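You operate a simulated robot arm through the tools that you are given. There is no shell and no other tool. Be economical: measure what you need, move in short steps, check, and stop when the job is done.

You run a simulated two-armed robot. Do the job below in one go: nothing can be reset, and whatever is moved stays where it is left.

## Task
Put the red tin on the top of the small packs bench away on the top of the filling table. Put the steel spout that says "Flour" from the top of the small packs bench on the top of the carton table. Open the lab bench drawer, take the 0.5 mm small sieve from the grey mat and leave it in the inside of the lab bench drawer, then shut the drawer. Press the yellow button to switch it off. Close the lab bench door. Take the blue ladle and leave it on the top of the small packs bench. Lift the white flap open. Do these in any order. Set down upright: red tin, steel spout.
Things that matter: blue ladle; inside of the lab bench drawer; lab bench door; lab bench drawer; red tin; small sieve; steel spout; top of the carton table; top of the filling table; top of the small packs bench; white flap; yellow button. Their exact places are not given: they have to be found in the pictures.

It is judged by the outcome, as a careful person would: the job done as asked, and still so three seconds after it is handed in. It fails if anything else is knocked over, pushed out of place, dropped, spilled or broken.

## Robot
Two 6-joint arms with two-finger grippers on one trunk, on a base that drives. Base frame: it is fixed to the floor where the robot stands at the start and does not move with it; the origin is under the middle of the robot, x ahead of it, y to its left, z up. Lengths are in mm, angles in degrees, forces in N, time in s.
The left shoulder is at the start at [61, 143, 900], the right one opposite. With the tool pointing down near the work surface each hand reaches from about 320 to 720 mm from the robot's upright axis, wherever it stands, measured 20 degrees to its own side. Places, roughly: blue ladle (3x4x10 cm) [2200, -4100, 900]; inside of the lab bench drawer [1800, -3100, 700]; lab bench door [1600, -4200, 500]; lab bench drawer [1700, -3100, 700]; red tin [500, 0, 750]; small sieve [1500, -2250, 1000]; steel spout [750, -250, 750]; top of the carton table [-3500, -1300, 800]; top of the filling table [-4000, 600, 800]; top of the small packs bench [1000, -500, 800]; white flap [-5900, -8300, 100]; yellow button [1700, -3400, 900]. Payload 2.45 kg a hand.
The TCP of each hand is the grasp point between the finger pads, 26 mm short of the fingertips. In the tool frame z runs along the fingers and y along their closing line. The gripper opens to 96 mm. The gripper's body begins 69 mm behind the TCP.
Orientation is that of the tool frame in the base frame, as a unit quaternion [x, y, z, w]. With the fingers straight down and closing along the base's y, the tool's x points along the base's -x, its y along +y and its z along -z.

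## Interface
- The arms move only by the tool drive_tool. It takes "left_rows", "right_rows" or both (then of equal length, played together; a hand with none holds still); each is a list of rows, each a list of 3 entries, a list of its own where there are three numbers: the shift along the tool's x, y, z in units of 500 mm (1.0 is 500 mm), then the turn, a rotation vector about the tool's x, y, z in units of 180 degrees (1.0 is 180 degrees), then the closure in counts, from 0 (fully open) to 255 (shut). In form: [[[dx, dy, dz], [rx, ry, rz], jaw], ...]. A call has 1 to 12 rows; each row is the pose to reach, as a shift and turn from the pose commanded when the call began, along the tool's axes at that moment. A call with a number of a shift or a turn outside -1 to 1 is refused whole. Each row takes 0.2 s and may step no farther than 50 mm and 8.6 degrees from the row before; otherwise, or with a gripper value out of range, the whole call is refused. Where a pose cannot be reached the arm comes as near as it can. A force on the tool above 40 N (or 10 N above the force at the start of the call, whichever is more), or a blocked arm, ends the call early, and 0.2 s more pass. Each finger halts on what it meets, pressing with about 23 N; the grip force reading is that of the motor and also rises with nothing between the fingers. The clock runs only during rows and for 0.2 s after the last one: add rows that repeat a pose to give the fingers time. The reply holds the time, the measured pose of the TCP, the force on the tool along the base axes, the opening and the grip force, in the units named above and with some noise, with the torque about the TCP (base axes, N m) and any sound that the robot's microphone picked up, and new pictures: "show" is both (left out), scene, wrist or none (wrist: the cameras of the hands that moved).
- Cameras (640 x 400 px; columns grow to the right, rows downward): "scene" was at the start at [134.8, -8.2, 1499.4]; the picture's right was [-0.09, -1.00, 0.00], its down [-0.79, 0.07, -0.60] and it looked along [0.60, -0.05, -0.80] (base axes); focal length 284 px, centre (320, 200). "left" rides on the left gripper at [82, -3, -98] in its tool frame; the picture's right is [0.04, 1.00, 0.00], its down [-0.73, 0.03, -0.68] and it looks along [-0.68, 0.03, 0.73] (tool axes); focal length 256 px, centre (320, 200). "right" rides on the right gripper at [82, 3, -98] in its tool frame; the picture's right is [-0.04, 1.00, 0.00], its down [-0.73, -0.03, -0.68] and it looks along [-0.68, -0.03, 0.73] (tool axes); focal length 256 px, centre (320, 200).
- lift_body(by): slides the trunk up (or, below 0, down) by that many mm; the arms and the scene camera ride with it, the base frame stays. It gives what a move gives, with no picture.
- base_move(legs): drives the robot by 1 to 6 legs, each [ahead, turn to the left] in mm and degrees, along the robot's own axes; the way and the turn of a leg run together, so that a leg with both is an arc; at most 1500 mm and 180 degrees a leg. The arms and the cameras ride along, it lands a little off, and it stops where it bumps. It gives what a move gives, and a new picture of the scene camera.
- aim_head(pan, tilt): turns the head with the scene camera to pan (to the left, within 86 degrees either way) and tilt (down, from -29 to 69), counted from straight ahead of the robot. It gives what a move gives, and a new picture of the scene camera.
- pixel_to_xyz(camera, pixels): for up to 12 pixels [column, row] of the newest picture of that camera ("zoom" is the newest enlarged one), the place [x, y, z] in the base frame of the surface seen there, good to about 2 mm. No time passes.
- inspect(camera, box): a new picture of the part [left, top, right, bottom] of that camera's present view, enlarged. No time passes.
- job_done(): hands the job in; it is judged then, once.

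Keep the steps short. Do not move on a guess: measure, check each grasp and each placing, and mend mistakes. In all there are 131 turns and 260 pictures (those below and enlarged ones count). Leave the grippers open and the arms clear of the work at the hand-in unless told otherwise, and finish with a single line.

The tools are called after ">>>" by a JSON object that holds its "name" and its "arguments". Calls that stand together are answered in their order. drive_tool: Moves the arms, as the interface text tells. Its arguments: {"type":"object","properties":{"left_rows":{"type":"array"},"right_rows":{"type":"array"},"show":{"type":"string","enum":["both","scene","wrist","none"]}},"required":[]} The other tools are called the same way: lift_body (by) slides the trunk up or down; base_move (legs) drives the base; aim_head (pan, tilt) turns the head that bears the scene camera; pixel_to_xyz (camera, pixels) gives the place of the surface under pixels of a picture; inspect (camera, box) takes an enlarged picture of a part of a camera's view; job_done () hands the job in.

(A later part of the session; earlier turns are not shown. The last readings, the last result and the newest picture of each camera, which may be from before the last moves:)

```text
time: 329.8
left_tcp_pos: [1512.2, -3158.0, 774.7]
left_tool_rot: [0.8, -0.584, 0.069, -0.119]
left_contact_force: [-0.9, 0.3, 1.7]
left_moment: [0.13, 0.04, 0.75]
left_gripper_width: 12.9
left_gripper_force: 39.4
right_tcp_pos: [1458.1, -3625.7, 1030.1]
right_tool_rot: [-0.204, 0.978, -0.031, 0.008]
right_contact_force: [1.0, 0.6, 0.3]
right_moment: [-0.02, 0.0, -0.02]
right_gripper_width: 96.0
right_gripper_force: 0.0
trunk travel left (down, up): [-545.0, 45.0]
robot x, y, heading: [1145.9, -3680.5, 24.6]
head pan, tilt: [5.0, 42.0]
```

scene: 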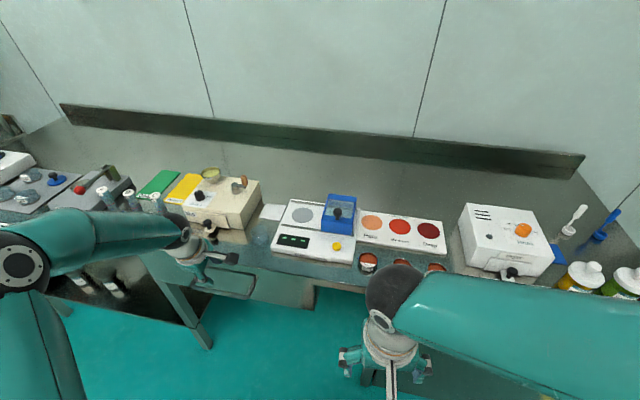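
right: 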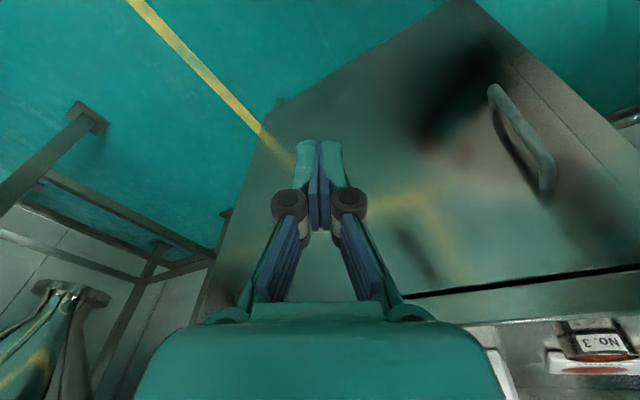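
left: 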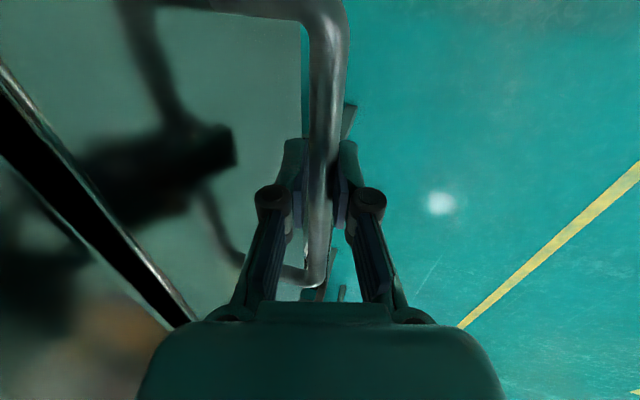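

Bar gripped. Pull straight out 240 mm along the drawer's axis.

>>> {"name": "drive_tool", "arguments": {"left_rows": [[[0, 0.03, -0.008], [0, 0, 0], 255], [[-0.001, 0.077, -0.022], [0, 0, 0], 255], [[-0.001, 0.125, -0.035], [0, 0, 0], 255], [[-0.002, 0.173, -0.049], [0, 0, 0], 255], [[-0.002, 0.221, -0.062], [0, 0, 0], 255], [[-0.002, 0.269, -0.076], [0, 0, 0], 255], [[-0.003, 0.317, -0.089], [0, 0, 0], 255], [[-0.003, 0.365, -0.103], [0, 0, 0], 255], [[-0.004, 0.413, -0.116], [0, 0, 0], 255], [[-0.004, 0.462, -0.13], [0, 0, 0], 255]], "show": "scene"}}

```text
time: 331.9
left_tcp_pos: [1297.5, -3226.4, 821.1]
left_tool_rot: [0.798, -0.592, 0.087, -0.071]
left_contact_force: [0.4, -0.3, 0.1]
left_moment: [0.01, -0.05, 0.01]
left_gripper_width: 0.0
left_gripper_force: 28.1
left hand out of reach, approached as far as the arm can: row 6, 7, 8, 9, 10
right_tcp_pos: [1458.0, -3626.0, 1030.1]
right_tool_rot: [-0.204, 0.978, -0.03, 0.008]
right_contact_force: [-0.4, -0.4, -0.1]
right_moment: [-0.01, -0.01, -0.03]
right_gripper_width: 95.7
right_gripper_force: 0.2
trunk travel left (down, up): [-545.0, 45.0]
robot x, y, heading: [1144.7, -3686.0, 24.2]
head pan, tilt: [5.0, 42.0]
```

scene: 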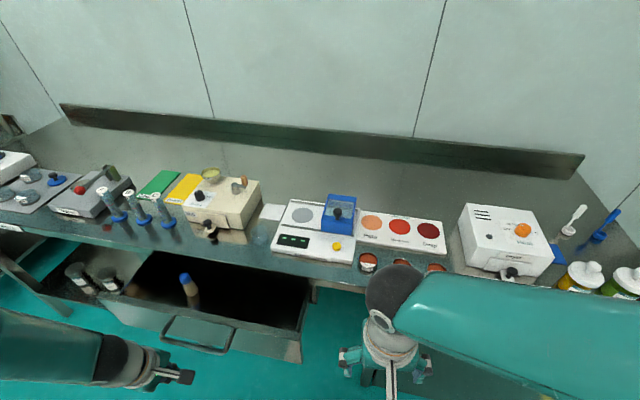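

Drawer is open (the hand let go at its reach limit). Measure the drawer interior.

>>> {"name": "pixel_to_xyz", "arguments": {"camera": "scene", "pixels": [[190, 295], [240, 295], [260, 310], [230, 320], [150, 285], [300, 320], [150, 325], [185, 275], [195, 300], [280, 290], [215, 310]]}}

>>> {"name": "inspect", "arguments": {"camera": "scene", "box": [100, 220, 330, 370]}}

```text
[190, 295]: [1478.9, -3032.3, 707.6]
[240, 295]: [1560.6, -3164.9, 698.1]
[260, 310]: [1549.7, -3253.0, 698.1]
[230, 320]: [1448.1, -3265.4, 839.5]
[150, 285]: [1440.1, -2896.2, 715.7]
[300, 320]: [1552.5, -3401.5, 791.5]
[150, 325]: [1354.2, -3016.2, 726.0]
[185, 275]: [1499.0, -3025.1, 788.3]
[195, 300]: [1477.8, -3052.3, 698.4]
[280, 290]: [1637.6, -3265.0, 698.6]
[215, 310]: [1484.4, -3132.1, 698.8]
```

```text
2.67 times, centred on (215, 295) of scene
```

zoom: 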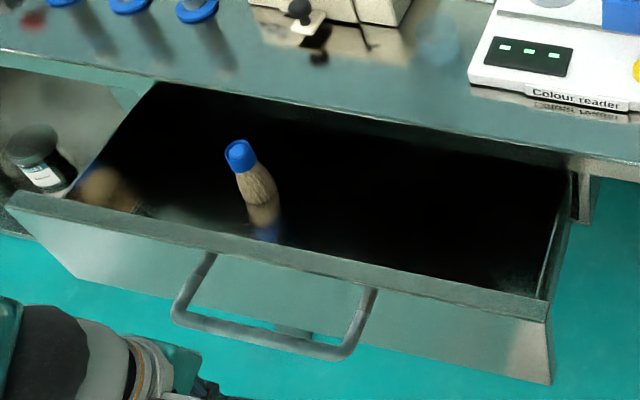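

Drawer is ~150 mm open, floor z 698, with a brush at its left; free on the right at about (1505,-3225). Now raise the left hand and undo its yaw, back the base and go to the sieves.

>>> {"name": "drive_tool", "arguments": {"left_rows": [[[-0.002, -0.02, -0.07], [0, 0, 0], 150], [[-0.005, -0.045, -0.16], [-0.0057, 0.007, 0.0435], 60], [[-0.008, -0.07, -0.25], [-0.0115, 0.0139, 0.087], 0], [[-0.01, -0.09, -0.33], [-0.0172, 0.0209, 0.1305], 0], [[-0.011, -0.108, -0.384], [-0.0229, 0.0279, 0.174], 0], [[-0.011, -0.108, -0.384], [-0.0287, 0.0349, 0.2176], 0], [[-0.011, -0.108, -0.384], [-0.0344, 0.0418, 0.2611], 0], [[-0.011, -0.108, -0.384], [-0.0401, 0.0488, 0.3046], 0], [[-0.011, -0.108, -0.384], [-0.0458, 0.0558, 0.3481], 0], [[-0.011, -0.108, -0.384], [-0.0516, 0.0627, 0.3916], 0], [[-0.011, -0.108, -0.384], [-0.0573, 0.0697, 0.4351], 0]], "show": "none"}}

>>> {"name": "base_move", "arguments": {"legs": [[-330, 0], [0, 62]]}}

>>> {"name": "base_move", "arguments": {"legs": [[1150, 0], [0, -68]]}}

>>> {"name": "aim_head", "arguments": {"pan": 5, "tilt": 48}}

```text
time: 334.4
left_tcp_pos: [1282.7, -3229.5, 977.0]
left_tool_rot: [-0.247, 0.969, -0.011, 0.008]
left_contact_force: [-0.2, 0.0, 0.0]
left_moment: [0.03, -0.01, 0.0]
left_gripper_width: 95.9
left_gripper_force: 0.1
left hand out of reach, approached as far as the arm can: row 1, 3
right_tcp_pos: [1458.3, -3626.0, 1029.0]
right_tool_rot: [-0.205, 0.978, -0.031, 0.008]
right_contact_force: [0.2, 0.4, 1.2]
right_moment: [0.01, 0.0, 0.03]
right_gripper_width: 95.8
right_gripper_force: 0.0
trunk travel left (down, up): [-545.0, 45.0]
robot x, y, heading: [1146.4, -3681.1, 24.5]
head pan, tilt: [5.0, 42.0]
```

```text
time: 340.0
left_tcp_pos: [502.5, -3486.7, 977.1]
left_tool_rot: [0.719, -0.695, 0.006, -0.014]
left_contact_force: [-0.7, 0.0, -0.2]
left_moment: [-0.02, -0.03, -0.03]
left_gripper_width: 96.1
left_gripper_force: 0.1
right_tcp_pos: [935.6, -3510.6, 1030.6]
right_tool_rot: [-0.687, 0.726, -0.023, 0.023]
right_contact_force: [-1.4, -0.2, -0.5]
right_moment: [0.05, -0.06, -0.01]
right_gripper_width: 96.4
right_gripper_force: 0.1
trunk travel left (down, up): [-545.0, 45.0]
robot x, y, heading: [879.0, -3811.8, 87.3]
head pan, tilt: [5.0, 42.0]
stopped in leg 2: the robot was blocked; the commanded pose is now the measured one
```

scene: 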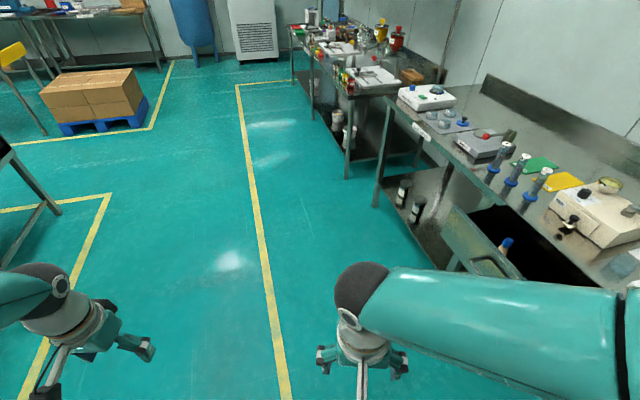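

```text
time: 349.2
left_tcp_pos: [1124.5, -2205.4, 980.4]
left_tool_rot: [-0.199, 0.98, -0.01, 0.009]
left_contact_force: [0.1, -0.6, 0.7]
left_moment: [0.04, 0.02, 0.01]
left_gripper_width: 96.0
left_gripper_force: 0.0
right_tcp_pos: [1260.1, -2616.1, 1030.9]
right_tool_rot: [-0.155, 0.987, -0.03, 0.006]
right_contact_force: [-0.2, 0.1, -0.5]
right_moment: [0.03, 0.03, 0.0]
right_gripper_width: 96.0
right_gripper_force: 0.1
trunk travel left (down, up): [-545.0, 45.0]
robot x, y, heading: [943.0, -2640.8, 18.4]
head pan, tilt: [5.0, 42.0]
stopped in leg 2: the robot was blocked; the commanded pose is now the measured one
```

scene: 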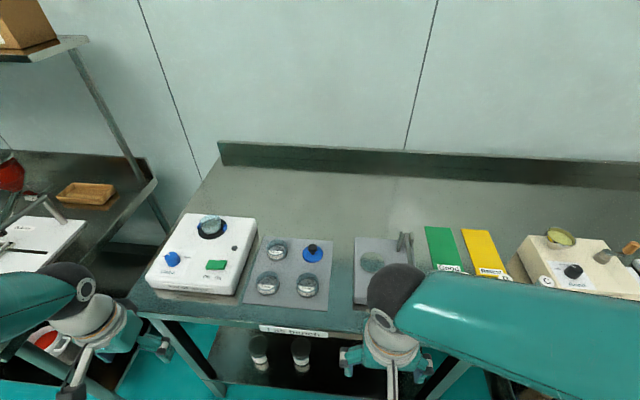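

```text
time: 349.9
left_tcp_pos: [1123.4, -2201.7, 979.1]
left_tool_rot: [-0.199, 0.98, -0.011, 0.009]
left_contact_force: [-0.2, -0.1, 0.6]
left_moment: [0.0, -0.05, 0.02]
left_gripper_width: 96.2
left_gripper_force: 0.1
right_tcp_pos: [1258.9, -2615.0, 1031.3]
right_tool_rot: [-0.155, 0.987, -0.03, 0.006]
right_contact_force: [0.5, -0.2, -0.1]
right_moment: [-0.02, -0.02, 0.03]
right_gripper_width: 95.9
right_gripper_force: 0.1
trunk travel left (down, up): [-545.0, 45.0]
robot x, y, heading: [943.4, -2639.4, 18.6]
head pan, tilt: [5.0, 48.0]
```

scene: 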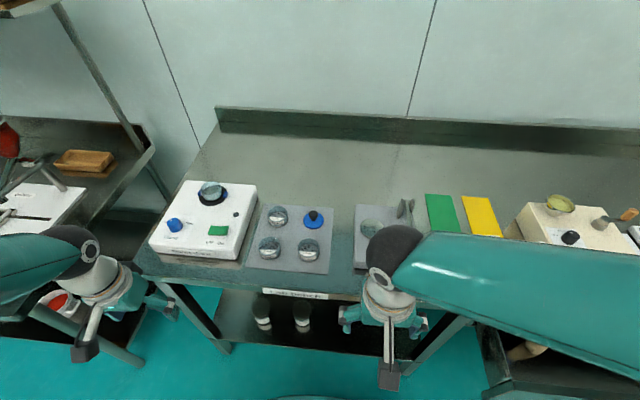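

Right in front of the grey mat. Read the sieve labels.

>>> {"name": "inspect", "arguments": {"camera": "scene", "box": [245, 195, 340, 275]}}

>>> {"name": "pixel_to_xyz", "arguments": {"camera": "scene", "pixels": [[278, 214], [270, 246], [308, 247], [278, 206], [258, 246], [282, 248], [270, 235], [297, 247], [320, 249], [308, 238], [270, 258], [308, 260]]}}

```text
5.00 times, centred on (292, 235) of scene
```

zoom: 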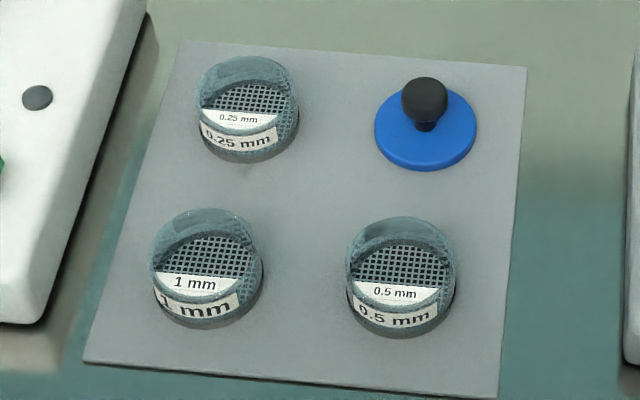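

```text
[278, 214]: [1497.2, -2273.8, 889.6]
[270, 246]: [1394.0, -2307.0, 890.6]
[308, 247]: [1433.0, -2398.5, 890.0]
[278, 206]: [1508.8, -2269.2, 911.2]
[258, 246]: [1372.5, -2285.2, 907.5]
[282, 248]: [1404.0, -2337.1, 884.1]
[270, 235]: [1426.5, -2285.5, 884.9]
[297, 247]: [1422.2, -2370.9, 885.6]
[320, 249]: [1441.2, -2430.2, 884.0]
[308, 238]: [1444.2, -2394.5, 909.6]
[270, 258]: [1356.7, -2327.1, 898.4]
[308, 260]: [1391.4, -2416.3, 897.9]
```

The 0.5 mm sieve is the front-right one, centre ≈(1420,-2404), z 884–910. Bring the left hand over it, right hand moves aside.

>>> {"name": "drive_tool", "arguments": {"left_rows": [[[0, -0.09, 0], [0, 0, 0], 0], [[0, -0.18, 0], [0, 0, 0], 0], [[0, -0.27, 0], [0, 0, 0], 0], [[0, -0.36, 0], [0, 0, 0], 0], [[0, -0.45, 0], [0, 0, 0], 0], [[-0.02, -0.54, 0], [0, 0, 0], 0], [[-0.08, -0.6, 0], [0, 0, 0], 20], [[-0.17, -0.604, 0], [0, 0, 0], 42], [[-0.26, -0.604, 0], [0, 0, 0], 42], [[-0.35, -0.604, 0], [0, 0, 0], 42], [[-0.389, -0.604, 0], [0, 0, 0], 42]], "right_rows": [[[0, -0.05, 0], [0, 0, 0], 0], [[0, -0.1, 0], [0, 0, 0], 0], [[0, -0.15, 0], [0, 0, 0], 0], [[0, -0.2, 0], [0, 0, 0], 0], [[0, -0.25, 0], [0, 0, 0], 0], [[0, -0.3, 0], [0, 0, 0], 0], [[0, -0.3, 0], [0, 0, 0], 0], [[0, -0.3, 0], [0, 0, 0], 0], [[0, -0.3, 0], [0, 0, 0], 0], [[0, -0.3, 0], [0, 0, 0], 0], [[0, -0.3, 0], [0, 0, 0], 0]], "show": "wrist"}}

```text
time: 352.3
left_tcp_pos: [1422.7, -2403.0, 991.0]
left_tool_rot: [-0.199, 0.98, -0.013, 0.009]
left_contact_force: [-0.7, 0.5, 0.6]
left_moment: [0.0, 0.0, -0.02]
left_gripper_width: 80.2
left_gripper_force: 0.0
right_tcp_pos: [1304.9, -2758.0, 1038.0]
right_tool_rot: [-0.155, 0.987, -0.031, 0.006]
right_contact_force: [-0.5, 1.0, -0.2]
right_moment: [0.04, -0.01, -0.04]
right_gripper_width: 95.9
right_gripper_force: 0.1
trunk travel left (down, up): [-545.0, 45.0]
robot x, y, heading: [939.2, -2638.6, 18.6]
head pan, tilt: [5.0, 48.0]
```

right: 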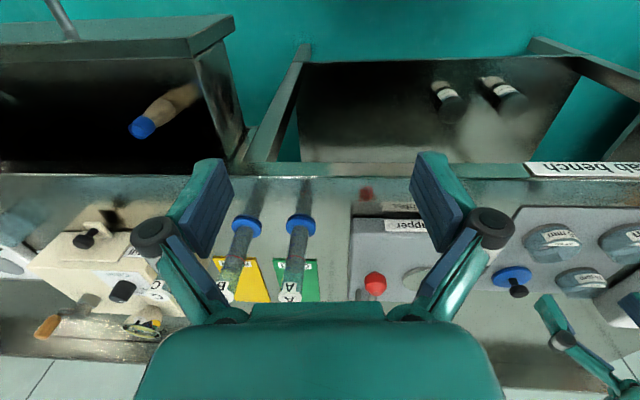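
left: 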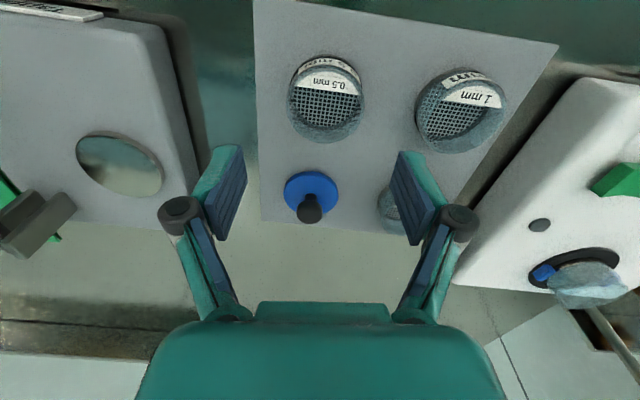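

>>> {"name": "pixel_to_xyz", "arguments": {"camera": "left", "pixels": [[291, 95], [362, 97], [328, 141], [328, 60], [327, 100], [305, 130], [355, 120], [418, 105]]}}

```text
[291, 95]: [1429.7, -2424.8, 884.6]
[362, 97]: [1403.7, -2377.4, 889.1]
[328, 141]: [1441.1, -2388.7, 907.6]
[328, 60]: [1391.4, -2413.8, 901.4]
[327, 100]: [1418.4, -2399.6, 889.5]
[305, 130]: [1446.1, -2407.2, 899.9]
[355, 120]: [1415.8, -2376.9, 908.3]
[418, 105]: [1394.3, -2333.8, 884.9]
```

Centre (1416,-2401). Descend to TCP z 914 (tips just above the mat), close, lift slowly.

>>> {"name": "drive_tool", "arguments": {"left_rows": [[[0.009, 0.008, 0.06], [0, 0, 0], 42], [[0.009, 0.008, 0.12], [0, 0, 0], 42], [[0.009, 0.008, 0.154], [0, 0, 0], 42], [[0.009, 0.008, 0.154], [0, 0, 0], 255], [[0.009, 0.008, 0.154], [0, 0, 0], 255], [[0.009, 0.008, 0.154], [0, 0, 0], 255], [[0.009, 0.008, 0.144], [0, 0, 0], 255], [[0.009, 0.008, 0.13], [0, 0, 0], 255], [[0.009, 0.008, 0.11], [0, 0, 0], 255], [[0.009, 0.008, 0.07], [0, 0, 0], 255], [[0.009, 0.008, 0.02], [0, 0, 0], 255], [[0.009, 0.008, -0.03], [0, 0, 0], 255]], "show": "wrist"}}

```text
time: 354.9
left_tcp_pos: [1415.7, -2404.2, 1003.6]
left_tool_rot: [-0.199, 0.98, -0.011, 0.008]
left_contact_force: [0.0, -0.1, -0.5]
left_moment: [0.0, 0.0, -0.01]
left_gripper_width: 54.9
left_gripper_force: 23.1
right_tcp_pos: [1302.8, -2758.9, 1038.4]
right_tool_rot: [-0.154, 0.987, -0.031, 0.006]
right_contact_force: [-0.1, 0.7, 0.5]
right_moment: [-0.02, 0.03, 0.01]
right_gripper_width: 95.9
right_gripper_force: 0.0
trunk travel left (down, up): [-545.0, 45.0]
robot x, y, heading: [939.6, -2638.8, 18.4]
head pan, tilt: [5.0, 48.0]
```

left: 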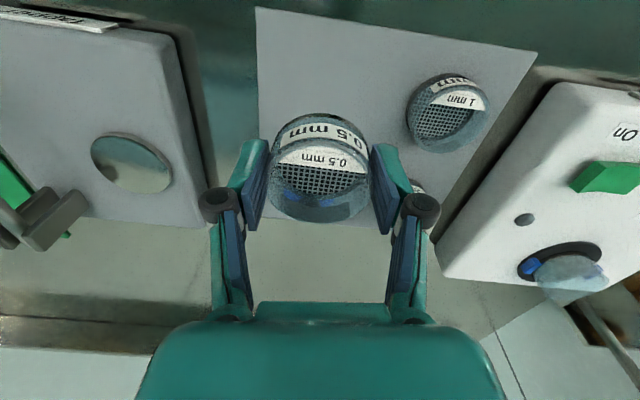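

Sieve held level at 55 mm. Retract the hand, then drive around (back-right, then forward) to stand before the open drawer.

>>> {"name": "drive_tool", "arguments": {"left_rows": [[[0.05, 0, -0.03], [0, 0, 0], 255], [[0.11, 0, -0.05], [0, 0, 0], 255], [[0.17, 0, -0.06], [0, 0, 0], 255], [[0.22, 0.02, -0.06], [0, 0, 0], 255], [[0.26, 0.04, -0.06], [0, 0, 0], 255]], "show": "none"}}

>>> {"name": "base_move", "arguments": {"legs": [[0, 42], [-1080, 0], [0, -42], [580, 0]]}}

>>> {"name": "aim_head", "arguments": {"pan": 5, "tilt": 50}}

```text
time: 356.1
left_tcp_pos: [1284.6, -2434.6, 1030.8]
left_tool_rot: [-0.2, 0.98, -0.012, 0.009]
left_contact_force: [0.4, 0.5, -0.8]
left_moment: [-0.01, 0.0, 0.05]
left_gripper_width: 54.7
left_gripper_force: 23.2
right_tcp_pos: [1302.2, -2757.5, 1038.3]
right_tool_rot: [-0.154, 0.988, -0.03, 0.007]
right_contact_force: [0.0, 0.1, -0.2]
right_moment: [-0.01, 0.0, -0.04]
right_gripper_width: 96.2
right_gripper_force: 0.0
trunk travel left (down, up): [-545.0, 45.0]
robot x, y, heading: [941.0, -2639.9, 18.6]
head pan, tilt: [5.0, 48.0]
```

```text
time: 369.0
left_tcp_pos: [1288.9, -3211.4, 1028.9]
left_tool_rot: [-0.191, 0.981, -0.011, 0.008]
left_contact_force: [1.3, -0.3, 0.6]
left_moment: [0.0, 0.04, -0.01]
left_gripper_width: 54.9
left_gripper_force: 22.6
right_tcp_pos: [1303.9, -3533.2, 1037.0]
right_tool_rot: [-0.148, 0.988, -0.032, 0.005]
right_contact_force: [0.0, 0.2, -0.4]
right_moment: [0.0, 0.02, -0.03]
right_gripper_width: 96.0
right_gripper_force: 0.0
trunk travel left (down, up): [-545.0, 45.0]
robot x, y, heading: [941.7, -3409.4, 17.9]
head pan, tilt: [5.0, 48.0]
```

scene: 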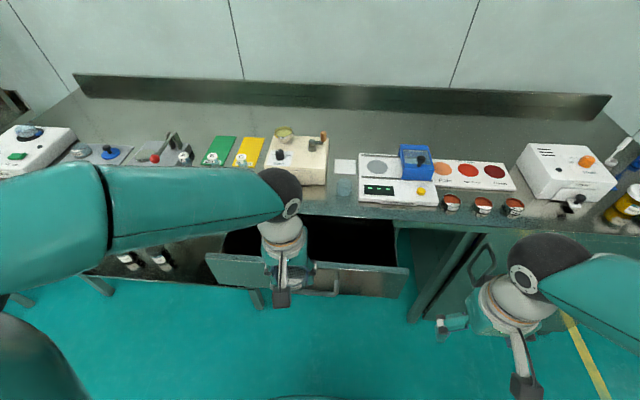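

```text
time: 369.7
left_tcp_pos: [1289.0, -3210.0, 1031.7]
left_tool_rot: [-0.191, 0.981, -0.012, 0.007]
left_contact_force: [0.2, -0.3, -0.9]
left_moment: [0.0, 0.03, -0.02]
left_gripper_width: 54.7
left_gripper_force: 22.5
right_tcp_pos: [1303.4, -3534.9, 1037.9]
right_tool_rot: [-0.148, 0.988, -0.031, 0.005]
right_contact_force: [-0.6, 0.6, -0.2]
right_moment: [0.0, 0.01, -0.01]
right_gripper_width: 95.7
right_gripper_force: 0.1
trunk travel left (down, up): [-545.0, 45.0]
robot x, y, heading: [942.9, -3404.4, 17.9]
head pan, tilt: [5.0, 50.0]
```

scene: 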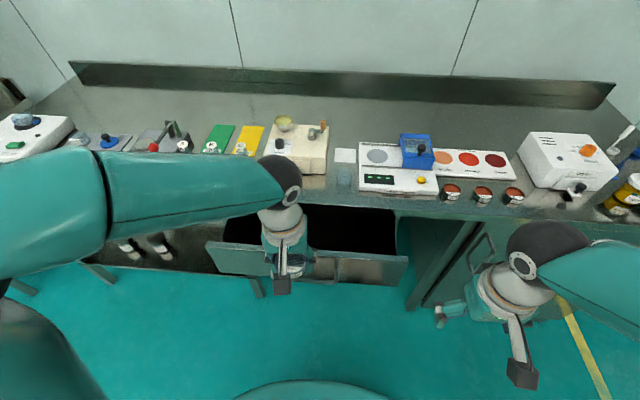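

Nicely placed. Measure drawer front wall, floor and slab edge near the free right part.

>>> {"name": "pixel_to_xyz", "arguments": {"camera": "scene", "pixels": [[340, 258], [395, 259], [340, 250], [370, 250], [350, 235], [340, 212], [380, 216], [360, 225], [230, 245], [320, 235], [400, 240]]}}

```text
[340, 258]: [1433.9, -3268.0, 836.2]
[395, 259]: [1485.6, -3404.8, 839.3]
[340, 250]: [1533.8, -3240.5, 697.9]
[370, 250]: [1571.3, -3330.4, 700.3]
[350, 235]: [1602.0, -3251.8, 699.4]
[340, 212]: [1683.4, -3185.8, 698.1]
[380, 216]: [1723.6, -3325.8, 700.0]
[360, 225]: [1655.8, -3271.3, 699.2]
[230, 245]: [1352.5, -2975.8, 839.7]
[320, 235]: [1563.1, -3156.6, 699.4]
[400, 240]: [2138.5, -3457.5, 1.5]
```

A camera on the hand would hit the drawer front, so I yaw the hand -86° (camera to the side, fingers opening front/back within the 130 mm gap). Move above (1518,-3265).

>>> {"name": "drive_tool", "arguments": {"left_rows": [[[-0.035, -0.025, 0], [0, 0, -0.043], 255], [[-0.07, -0.05, 0], [0, 0, -0.086], 255], [[-0.105, -0.075, 0], [0, 0, -0.13], 255], [[-0.14, -0.1, 0], [0, 0, -0.173], 255], [[-0.175, -0.125, 0], [0, 0, -0.216], 255], [[-0.21, -0.15, 0], [0, 0, -0.259], 255], [[-0.245, -0.175, 0], [0, 0, -0.303], 255], [[-0.28, -0.2, 0], [0, 0, -0.346], 255], [[-0.315, -0.225, 0], [0, 0, -0.389], 255], [[-0.35, -0.25, 0], [0, 0, -0.432], 255], [[-0.383, -0.274, 0], [0, 0, -0.4756], 255], [[-0.383, -0.274, 0.06], [0, 0, -0.4756], 255]], "show": "both"}}

```text
time: 372.3
left_tcp_pos: [1520.5, -3264.3, 1005.8]
left_tool_rot: [0.808, -0.588, 0.013, 0.002]
left_contact_force: [0.0, 0.7, -1.6]
left_moment: [-0.03, 0.0, -0.01]
left_gripper_width: 54.8
left_gripper_force: 22.6
right_tcp_pos: [1302.8, -3534.2, 1038.1]
right_tool_rot: [-0.148, 0.989, -0.03, 0.005]
right_contact_force: [-0.6, 0.3, -0.5]
right_moment: [0.03, 0.03, 0.01]
right_gripper_width: 96.0
right_gripper_force: 0.0
trunk travel left (down, up): [-545.0, 45.0]
robot x, y, heading: [941.5, -3408.8, 17.7]
head pan, tilt: [5.0, 50.0]
```

scene: 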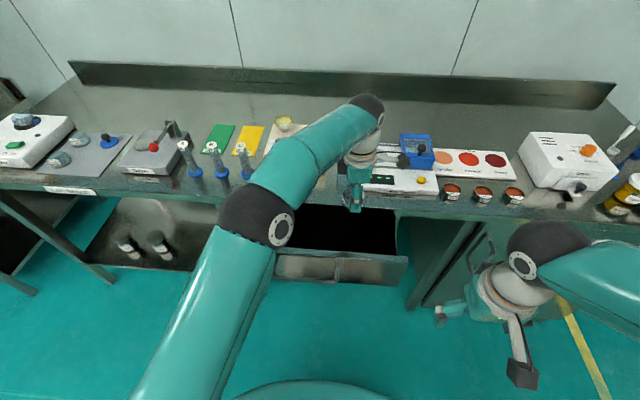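
left: 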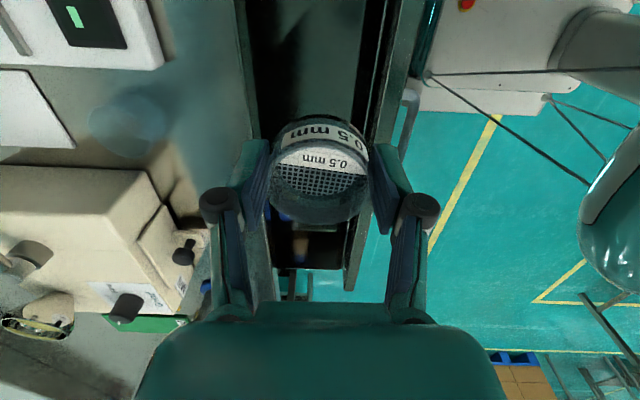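

Hand sits between slab edge and drawer front. Descend to z≈733.

>>> {"name": "drive_tool", "arguments": {"left_rows": [[[0, 0, 0.08], [0, 0, 0], 255], [[0, 0, 0.16], [0, 0, 0], 255], [[0, 0, 0.24], [0, 0, 0], 255], [[0, 0, 0.32], [0, 0, 0], 255], [[0, 0, 0.4], [0, 0, 0], 255], [[0, 0, 0.46], [0, 0, 0], 255], [[0, 0, 0.51], [0, 0, 0], 255], [[0, 0, 0.535], [0, 0, 0], 255], [[0, 0, 0.546], [0, 0, 0], 255]], "show": "wrist"}}

```text
time: 374.3
left_tcp_pos: [1523.6, -3268.9, 733.1]
left_tool_rot: [0.807, -0.59, 0.014, 0.002]
left_contact_force: [0.1, 0.1, -0.6]
left_moment: [-0.03, 0.01, -0.04]
left_gripper_width: 54.6
left_gripper_force: 22.5
right_tcp_pos: [1303.2, -3535.3, 1038.3]
right_tool_rot: [-0.149, 0.988, -0.031, 0.006]
right_contact_force: [0.8, 0.4, -0.6]
right_moment: [0.01, 0.01, -0.02]
right_gripper_width: 95.8
right_gripper_force: 0.0
trunk travel left (down, up): [-545.0, 45.0]
robot x, y, heading: [939.5, -3407.9, 17.9]
head pan, tilt: [5.0, 50.0]
```

left: 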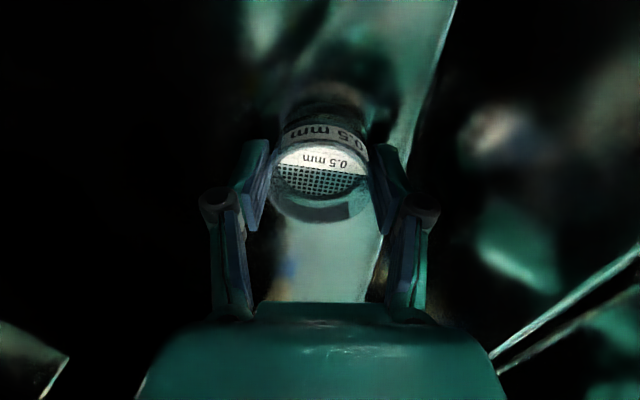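

Lower 2 mm, release, and rise out.

>>> {"name": "drive_tool", "arguments": {"left_rows": [[[0, 0, 0.004], [0, 0, 0], 255], [[0, 0, 0.004], [0, 0, 0], 150], [[0, 0, 0.004], [0, 0, 0], 58], [[0, 0, 0.004], [0, 0, 0], 58], [[0, 0, -0.03], [0, 0, 0], 58], [[0, 0, -0.1], [0, 0, 0], 58], [[0, 0, -0.19], [0, 0, 0], 58], [[0, 0, -0.28], [0, 0, 0], 58], [[0, 0, -0.37], [0, 0, 0], 58], [[0, 0, -0.46], [0, 0, 0], 58], [[0, 0, -0.55], [0, 0, 0], 58]], "show": "wrist"}}

```text
time: 376.7
left_tcp_pos: [1523.2, -3267.9, 1010.7]
left_tool_rot: [0.808, -0.59, 0.014, 0.001]
left_contact_force: [0.6, -0.2, 0.1]
left_moment: [0.0, -0.06, 0.03]
left_gripper_width: 74.3
left_gripper_force: 0.0
right_tcp_pos: [1300.7, -3534.2, 1038.5]
right_tool_rot: [-0.148, 0.988, -0.03, 0.006]
right_contact_force: [-0.5, 0.5, 0.4]
right_moment: [-0.02, 0.0, 0.03]
right_gripper_width: 96.2
right_gripper_force: 0.1
trunk travel left (down, up): [-545.0, 45.0]
robot x, y, heading: [941.3, -3408.3, 17.6]
head pan, tilt: [5.0, 50.0]
```

left: 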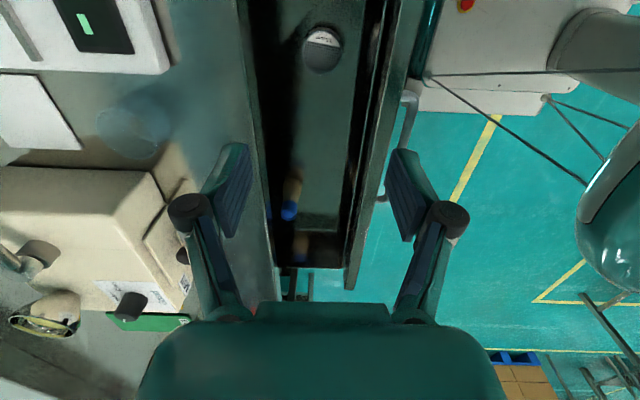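

Sieve lies in the drawer. Measure the handle bar now to push it shut.

>>> {"name": "pixel_to_xyz", "arguments": {"camera": "left", "pixels": [[410, 105], [404, 130], [388, 185], [385, 197], [408, 92], [366, 150], [372, 100], [322, 48]]}}

```text
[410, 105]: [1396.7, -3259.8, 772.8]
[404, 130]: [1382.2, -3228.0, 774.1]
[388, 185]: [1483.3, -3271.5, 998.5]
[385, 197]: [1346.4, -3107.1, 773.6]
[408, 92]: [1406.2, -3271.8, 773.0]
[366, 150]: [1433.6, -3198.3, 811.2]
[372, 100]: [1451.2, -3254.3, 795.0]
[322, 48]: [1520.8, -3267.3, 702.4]
```

Move in front of the handle's middle, lower to z≈785 with closed fingers.

>>> {"name": "drive_tool", "arguments": {"left_rows": [[[-0.06, 0.076, 0], [0, 0, 0], 120], [[-0.12, 0.152, 0], [0, 0, 0], 200], [[-0.18, 0.229, 0], [0, 0, 0], 255], [[-0.241, 0.306, 0], [0, 0, 0], 255], [[-0.241, 0.31, 0.09], [0, 0, 0], 255], [[-0.241, 0.31, 0.18], [0, 0, 0], 255], [[-0.241, 0.31, 0.27], [0, 0, 0], 255], [[-0.241, 0.31, 0.36], [0, 0, 0], 255], [[-0.241, 0.31, 0.45], [0, 0, 0], 255]], "show": "wrist"}}

```text
time: 378.7
left_tcp_pos: [1338.7, -3198.1, 777.8]
left_tool_rot: [0.808, -0.589, 0.013, 0.002]
left_contact_force: [0.4, 0.0, 0.6]
left_moment: [-0.02, -0.02, 0.01]
left_gripper_width: 0.0
left_gripper_force: 23.0
right_tcp_pos: [1303.3, -3533.7, 1038.8]
right_tool_rot: [-0.148, 0.989, -0.031, 0.006]
right_contact_force: [0.3, 0.7, 1.0]
right_moment: [-0.03, 0.02, 0.01]
right_gripper_width: 95.8
right_gripper_force: 0.1
trunk travel left (down, up): [-545.0, 45.0]
robot x, y, heading: [943.2, -3411.7, 17.9]
head pan, tilt: [5.0, 50.0]
```

left: 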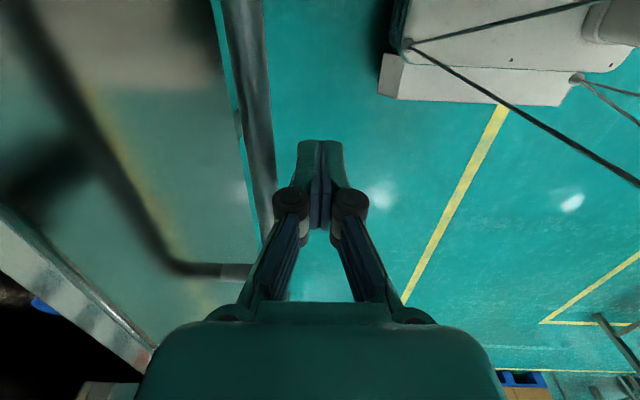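

Push the drawer shut along its axis.

>>> {"name": "drive_tool", "arguments": {"left_rows": [[[0, -0.03, 0], [0, 0, 0], 255], [[0, -0.07, 0], [0, 0, 0], 255], [[0, -0.11, 0], [0, 0, 0], 255], [[0, -0.15, 0], [0, 0, 0], 255], [[0, -0.19, 0], [0, 0, 0], 255], [[0, -0.23, 0], [0, 0, 0], 255], [[0, -0.27, 0], [0, 0, 0], 255], [[0, -0.3, 0], [0, 0, 0], 255], [[0, -0.325, 0], [0, 0, 0], 255], [[0, -0.345, 0], [0, 0, 0], 255], [[0, -0.36, 0], [0, 0, 0], 255], [[0, -0.375, 0], [0, 0, 0], 255]], "show": "scene"}}

```text
time: 381.1
left_tcp_pos: [1497.5, -3149.3, 780.7]
left_tool_rot: [0.807, -0.59, 0.002, 0.012]
left_contact_force: [-19.9, -2.0, 17.6]
left_moment: [0.17, 0.03, 0.12]
left_gripper_width: 0.0
left_gripper_force: 22.7
right_tcp_pos: [1300.7, -3535.8, 1039.3]
right_tool_rot: [-0.148, 0.989, -0.031, 0.006]
right_contact_force: [0.2, 0.0, -0.6]
right_moment: [0.03, 0.01, 0.0]
right_gripper_width: 95.8
right_gripper_force: 0.1
trunk travel left (down, up): [-545.0, 45.0]
robot x, y, heading: [942.8, -3408.8, 17.9]
head pan, tilt: [5.0, 50.0]
stopped in row 12 (left hand): the force on the tool passed its limit at 47 N (the readings are from after the stop); the commanded pose is now the measured one
```

scene: 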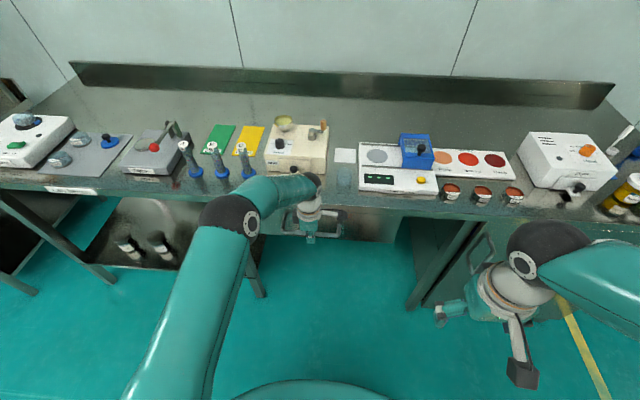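

Drawer shut (47 N stop). Now the ladle: retract the left hand, drive round to face it, raise the trunk a little and look.

>>> {"name": "drive_tool", "arguments": {"left_rows": [[[0, 0.06, 0], [0, 0, 0], 255], [[0, 0.14, -0.03], [0, 0, 0], 150], [[0, 0.2, -0.09], [0, 0, 0], 50], [[0, 0.24, -0.17], [0, 0, 0], 0], [[0, 0.26, -0.26], [0, 0, 0], 0], [[0, 0.26, -0.35], [0, 0, 0], 0], [[0, 0.26, -0.44], [0, 0, 0], 0]], "show": "none"}}

>>> {"name": "base_move", "arguments": {"legs": [[0, 40], [-1337, 0], [0, -40], [1275, 0]]}}

>>> {"name": "lift_body", "arguments": {"by": 40}}

>>> {"name": "aim_head", "arguments": {"pan": -12, "tilt": 45}}

>>> {"name": "inspect", "arguments": {"camera": "scene", "box": [240, 130, 400, 250]}}

```text
time: 382.7
left_tcp_pos: [1378.1, -3183.8, 1001.4]
left_tool_rot: [0.808, -0.589, 0.004, 0.011]
left_contact_force: [0.8, 0.2, 0.4]
left_moment: [0.0, -0.02, -0.02]
left_gripper_width: 96.2
left_gripper_force: 0.0
right_tcp_pos: [1302.1, -3535.0, 1037.7]
right_tool_rot: [-0.148, 0.989, -0.031, 0.005]
right_contact_force: [0.4, 0.1, 0.6]
right_moment: [-0.04, -0.04, 0.01]
right_gripper_width: 95.9
right_gripper_force: 0.0
trunk travel left (down, up): [-545.0, 45.0]
robot x, y, heading: [938.1, -3406.6, 17.9]
head pan, tilt: [5.0, 50.0]
```

```text
time: 400.0
left_tcp_pos: [1900.7, -3935.8, 1001.9]
left_tool_rot: [0.803, -0.595, 0.004, 0.01]
left_contact_force: [1.1, 0.3, 0.4]
left_moment: [-0.03, 0.02, 0.02]
left_gripper_width: 96.1
left_gripper_force: 0.1
right_tcp_pos: [1820.9, -4284.5, 1038.2]
right_tool_rot: [-0.142, 0.989, -0.031, 0.005]
right_contact_force: [0.0, -0.3, -0.1]
right_moment: [-0.04, 0.04, 0.0]
right_gripper_width: 96.2
right_gripper_force: 0.1
trunk travel left (down, up): [-545.0, 45.0]
robot x, y, heading: [1460.7, -4151.4, 16.9]
head pan, tilt: [5.0, 50.0]
```

scene: 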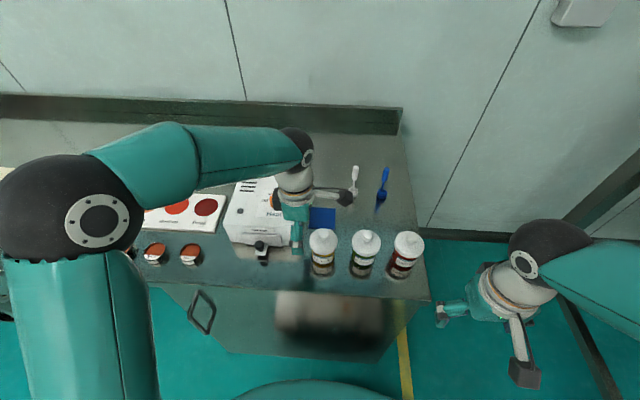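

```text
time: 400.8
left_tcp_pos: [1900.4, -3935.1, 1042.1]
left_tool_rot: [0.804, -0.594, 0.004, 0.011]
left_contact_force: [0.4, 0.7, 0.4]
left_moment: [-0.04, -0.02, 0.0]
left_gripper_width: 96.1
left_gripper_force: 0.1
right_tcp_pos: [1819.2, -4285.5, 1079.6]
right_tool_rot: [-0.141, 0.989, -0.031, 0.006]
right_contact_force: [1.3, 0.0, 0.1]
right_moment: [0.01, -0.03, 0.03]
right_gripper_width: 95.9
right_gripper_force: 0.0
trunk travel left (down, up): [-585.0, 5.0]
robot x, y, heading: [1457.9, -4148.3, 16.7]
head pan, tilt: [5.0, 50.0]
```

```text
time: 401.6
left_tcp_pos: [1900.4, -3934.9, 1042.5]
left_tool_rot: [0.804, -0.595, 0.005, 0.009]
left_contact_force: [-1.2, 1.2, -0.1]
left_moment: [0.0, 0.01, 0.0]
left_gripper_width: 95.8
left_gripper_force: 0.1
right_tcp_pos: [1820.3, -4284.1, 1079.5]
right_tool_rot: [-0.141, 0.989, -0.031, 0.005]
right_contact_force: [-0.3, 0.1, -0.5]
right_moment: [0.02, 0.02, 0.01]
right_gripper_width: 96.0
right_gripper_force: 0.1
trunk travel left (down, up): [-585.0, 5.0]
robot x, y, heading: [1458.2, -4152.1, 16.9]
head pan, tilt: [-12.0, 45.0]
```

scene: 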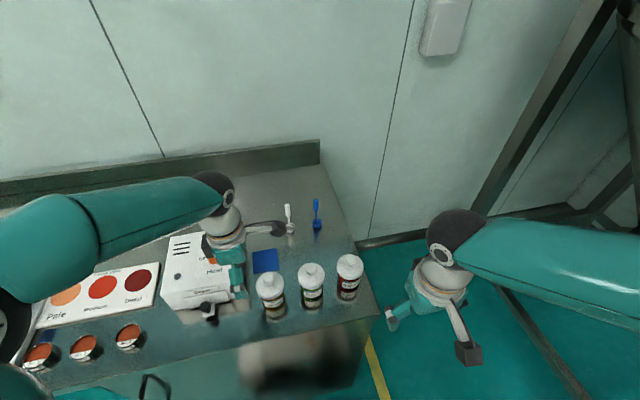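

```text
3.33 times, centred on (320, 190) of scene
5 turns are left
```

zoom: 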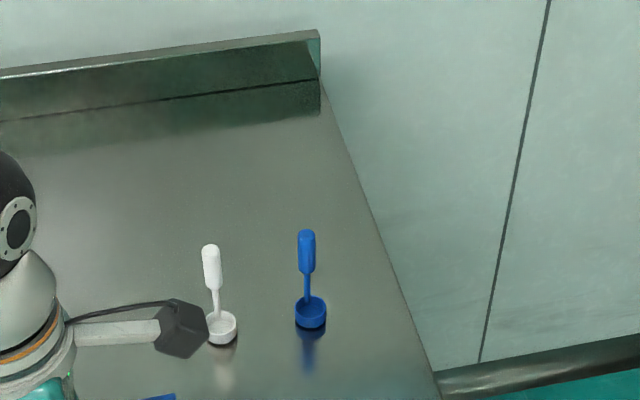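

Five turns left. Measure the blue ladle, retract the left hand, and pre-position the right hand behind/above it, tilted 30° forward.

>>> {"name": "pixel_to_xyz", "arguments": {"camera": "zoom", "pixels": [[306, 235], [306, 250], [306, 268], [307, 290], [310, 315], [310, 327], [296, 312], [326, 312], [307, 262], [212, 260], [299, 250], [314, 250]]}}

>>> {"name": "drive_tool", "arguments": {"left_rows": [[[0, 0.09, 0], [0, 0, 0], 0], [[0, 0.18, 0], [0, 0, 0], 0], [[0, 0.27, 0], [0, 0, 0], 0], [[0, 0.36, 0], [0, 0, 0], 0], [[0, 0.4, 0], [0, 0, 0], 0], [[0, 0.4, 0], [0, 0, 0], 0], [[0, 0.4, 0], [0, 0, 0], 0], [[0, 0.4, 0], [0, 0, 0], 0], [[0, 0.4, 0], [0, 0, 0], 0]], "right_rows": [[[-0.08, 0.025, 0.01], [0, -0.042, 0], 42], [[-0.16, 0.05, 0.02], [0, -0.084, 0], 80], [[-0.24, 0.075, 0.03], [0, -0.126, 0], 100], [[-0.32, 0.1, 0.04], [0, -0.167, 0], 100], [[-0.4, 0.125, 0.05], [0, -0.167, 0], 100], [[-0.48, 0.15, 0.06], [0, -0.167, 0], 100], [[-0.56, 0.175, 0.07], [0, -0.167, 0], 100], [[-0.63, 0.2, 0.08], [0, -0.167, 0], 100], [[-0.66, 0.212, 0.08], [0, -0.167, 0], 100]], "show": "both"}}

```text
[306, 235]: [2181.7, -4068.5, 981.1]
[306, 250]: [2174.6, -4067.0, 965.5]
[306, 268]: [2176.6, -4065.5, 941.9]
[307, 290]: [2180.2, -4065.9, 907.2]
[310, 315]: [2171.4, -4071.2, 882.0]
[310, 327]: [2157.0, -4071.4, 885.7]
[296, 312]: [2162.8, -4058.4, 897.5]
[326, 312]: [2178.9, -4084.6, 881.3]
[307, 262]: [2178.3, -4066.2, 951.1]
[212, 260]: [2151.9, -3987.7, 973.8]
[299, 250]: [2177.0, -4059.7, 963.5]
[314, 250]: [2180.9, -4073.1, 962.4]
```

```text
time: 403.6
left_tcp_pos: [1712.6, -3992.6, 1045.9]
left_tool_rot: [0.804, -0.595, 0.004, 0.01]
left_contact_force: [-0.5, 0.0, 0.8]
left_moment: [0.0, -0.01, -0.01]
left_gripper_width: 96.1
left_gripper_force: 0.0
right_tcp_pos: [2108.1, -4090.7, 1034.0]
right_tool_rot: [-0.145, 0.954, 0.006, 0.262]
right_contact_force: [-0.6, 0.0, 0.0]
right_moment: [0.0, 0.02, 0.01]
right_gripper_width: 58.5
right_gripper_force: 0.0
trunk travel left (down, up): [-585.0, 5.0]
robot x, y, heading: [1465.0, -4151.9, 16.7]
head pan, tilt: [-12.0, 45.0]
4 turns are left
```

scene: 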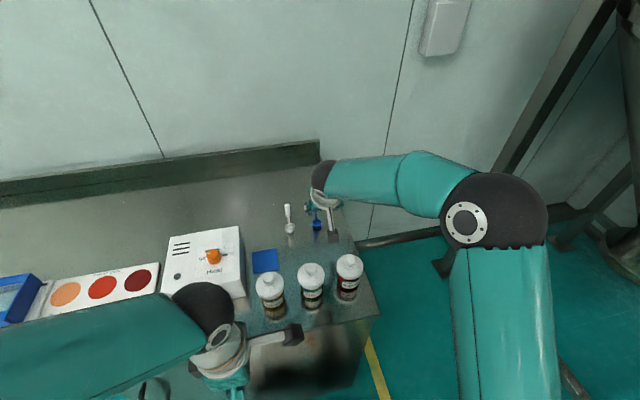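
right: 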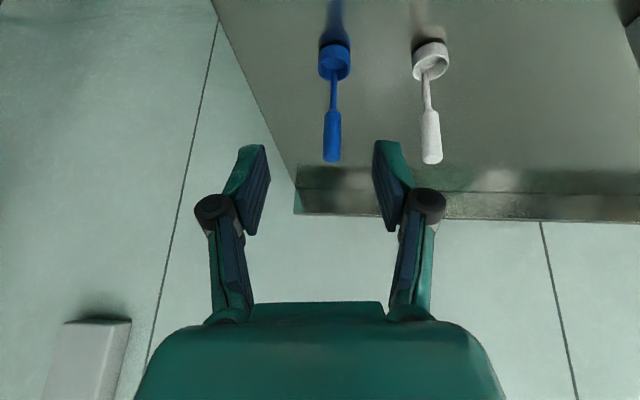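
left: 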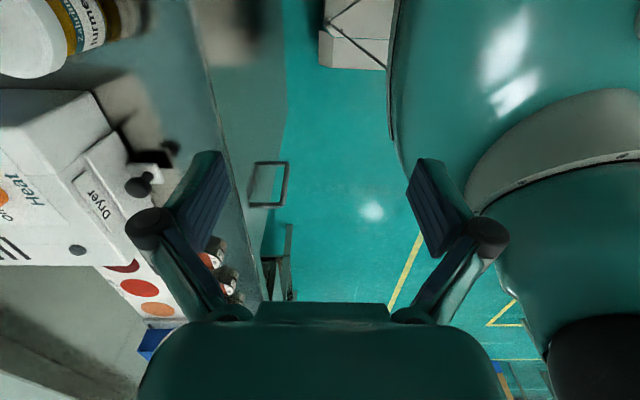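

Handle axis at (2180,-4066.5), z 940–981. Slide the fingers over it, grip, lift, and retreat over the jars.

>>> {"name": "drive_tool", "arguments": {"right_rows": [[[-0.028, 0.007, 0.04], [0, 0, 0], 100], [[-0.056, 0.014, 0.09], [0, 0, 0], 100], [[-0.056, 0.014, 0.15], [0, 0, 0], 100], [[-0.056, 0.014, 0.208], [0, 0, 0], 100], [[-0.056, 0.014, 0.208], [0, 0, 0], 255], [[-0.056, 0.014, 0.208], [0, 0, 0], 255], [[-0.056, 0.014, 0.208], [0, 0, 0], 255], [[-0.056, 0.014, 0.208], [0, 0, 0], 255], [[-0.066, 0.0127, 0.1907], [0, 0, 0], 255], [[-0.086, 0.01, 0.156], [0, 0, 0], 255], [[-0.116, 0.006, 0.1045], [0, 0, 0], 255], [[-0.146, 0.002, 0.053], [0, 0, 0], 255]], "show": "wrist"}}

>>> {"name": "drive_tool", "arguments": {"right_rows": [[[0.065, -0.001, -0.038], [0, 0, 0], 255], [[0.105, -0.005, -0.118], [0, 0, 0], 255], [[0.144, -0.009, -0.199], [0, 0, 0], 255], [[0.209, -0.009, -0.236], [0, 0, 0], 255], [[0.274, -0.01, -0.274], [0, 0, 0], 255], [[0.339, -0.011, -0.312], [0, 0, 0], 255], [[0.404, -0.011, -0.349], [0, 0, 0], 255], [[0.468, -0.012, -0.387], [0, 0, 0], 255]], "show": "both"}}

```text
time: 406.2
left_tcp_pos: [1712.9, -3992.7, 1044.9]
left_tool_rot: [0.803, -0.595, 0.005, 0.01]
left_contact_force: [0.4, 0.0, 0.4]
left_moment: [0.02, 0.02, 0.01]
left_gripper_width: 95.9
left_gripper_force: 0.0
right_tcp_pos: [2180.0, -4071.2, 1045.7]
right_tool_rot: [-0.145, 0.954, 0.007, 0.262]
right_contact_force: [0.1, 0.4, -0.9]
right_moment: [0.03, 0.0, -0.02]
right_gripper_width: 14.4
right_gripper_force: 23.3
trunk travel left (down, up): [-585.0, 5.0]
robot x, y, heading: [1458.3, -4151.6, 17.1]
head pan, tilt: [-12.0, 45.0]
```

right: 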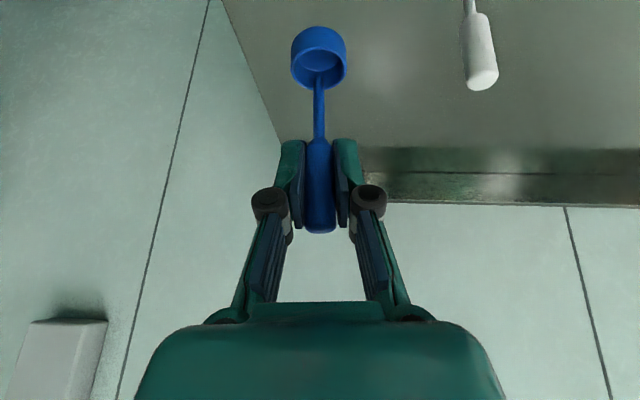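

```text
time: 408.0
left_tcp_pos: [1711.4, -3994.3, 1046.3]
left_tool_rot: [0.804, -0.595, 0.003, 0.01]
left_contact_force: [0.3, -0.5, -0.3]
left_moment: [-0.03, 0.02, -0.01]
left_gripper_width: 96.1
left_gripper_force: 0.0
right_tcp_pos: [1892.4, -4156.4, 1100.1]
right_tool_rot: [-0.145, 0.954, 0.007, 0.263]
right_contact_force: [0.9, -0.4, -0.8]
right_moment: [0.01, -0.02, 0.04]
right_gripper_width: 14.3
right_gripper_force: 23.0
trunk travel left (down, up): [-585.0, 5.0]
robot x, y, heading: [1456.0, -4156.4, 16.7]
head pan, tilt: [-12.0, 45.0]
3 turns are left
```

scene: 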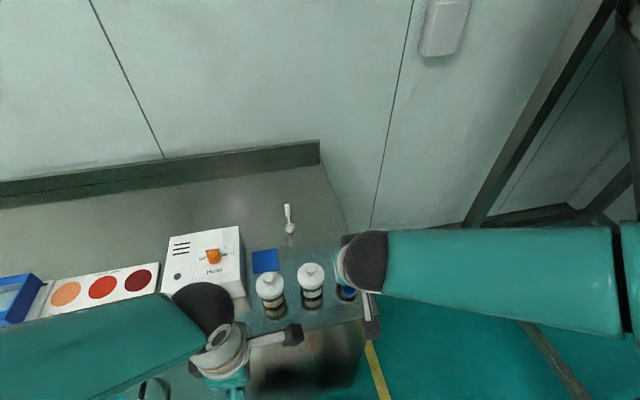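
right: 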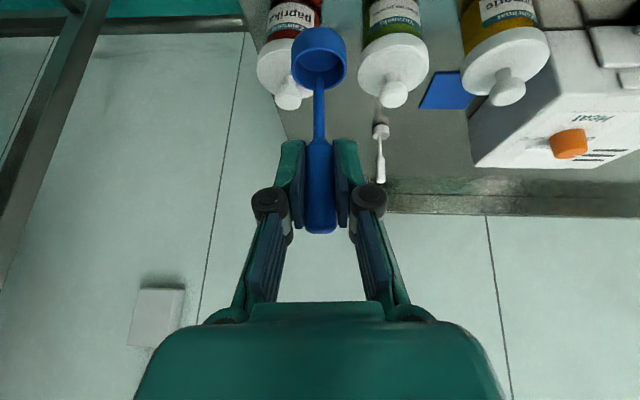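

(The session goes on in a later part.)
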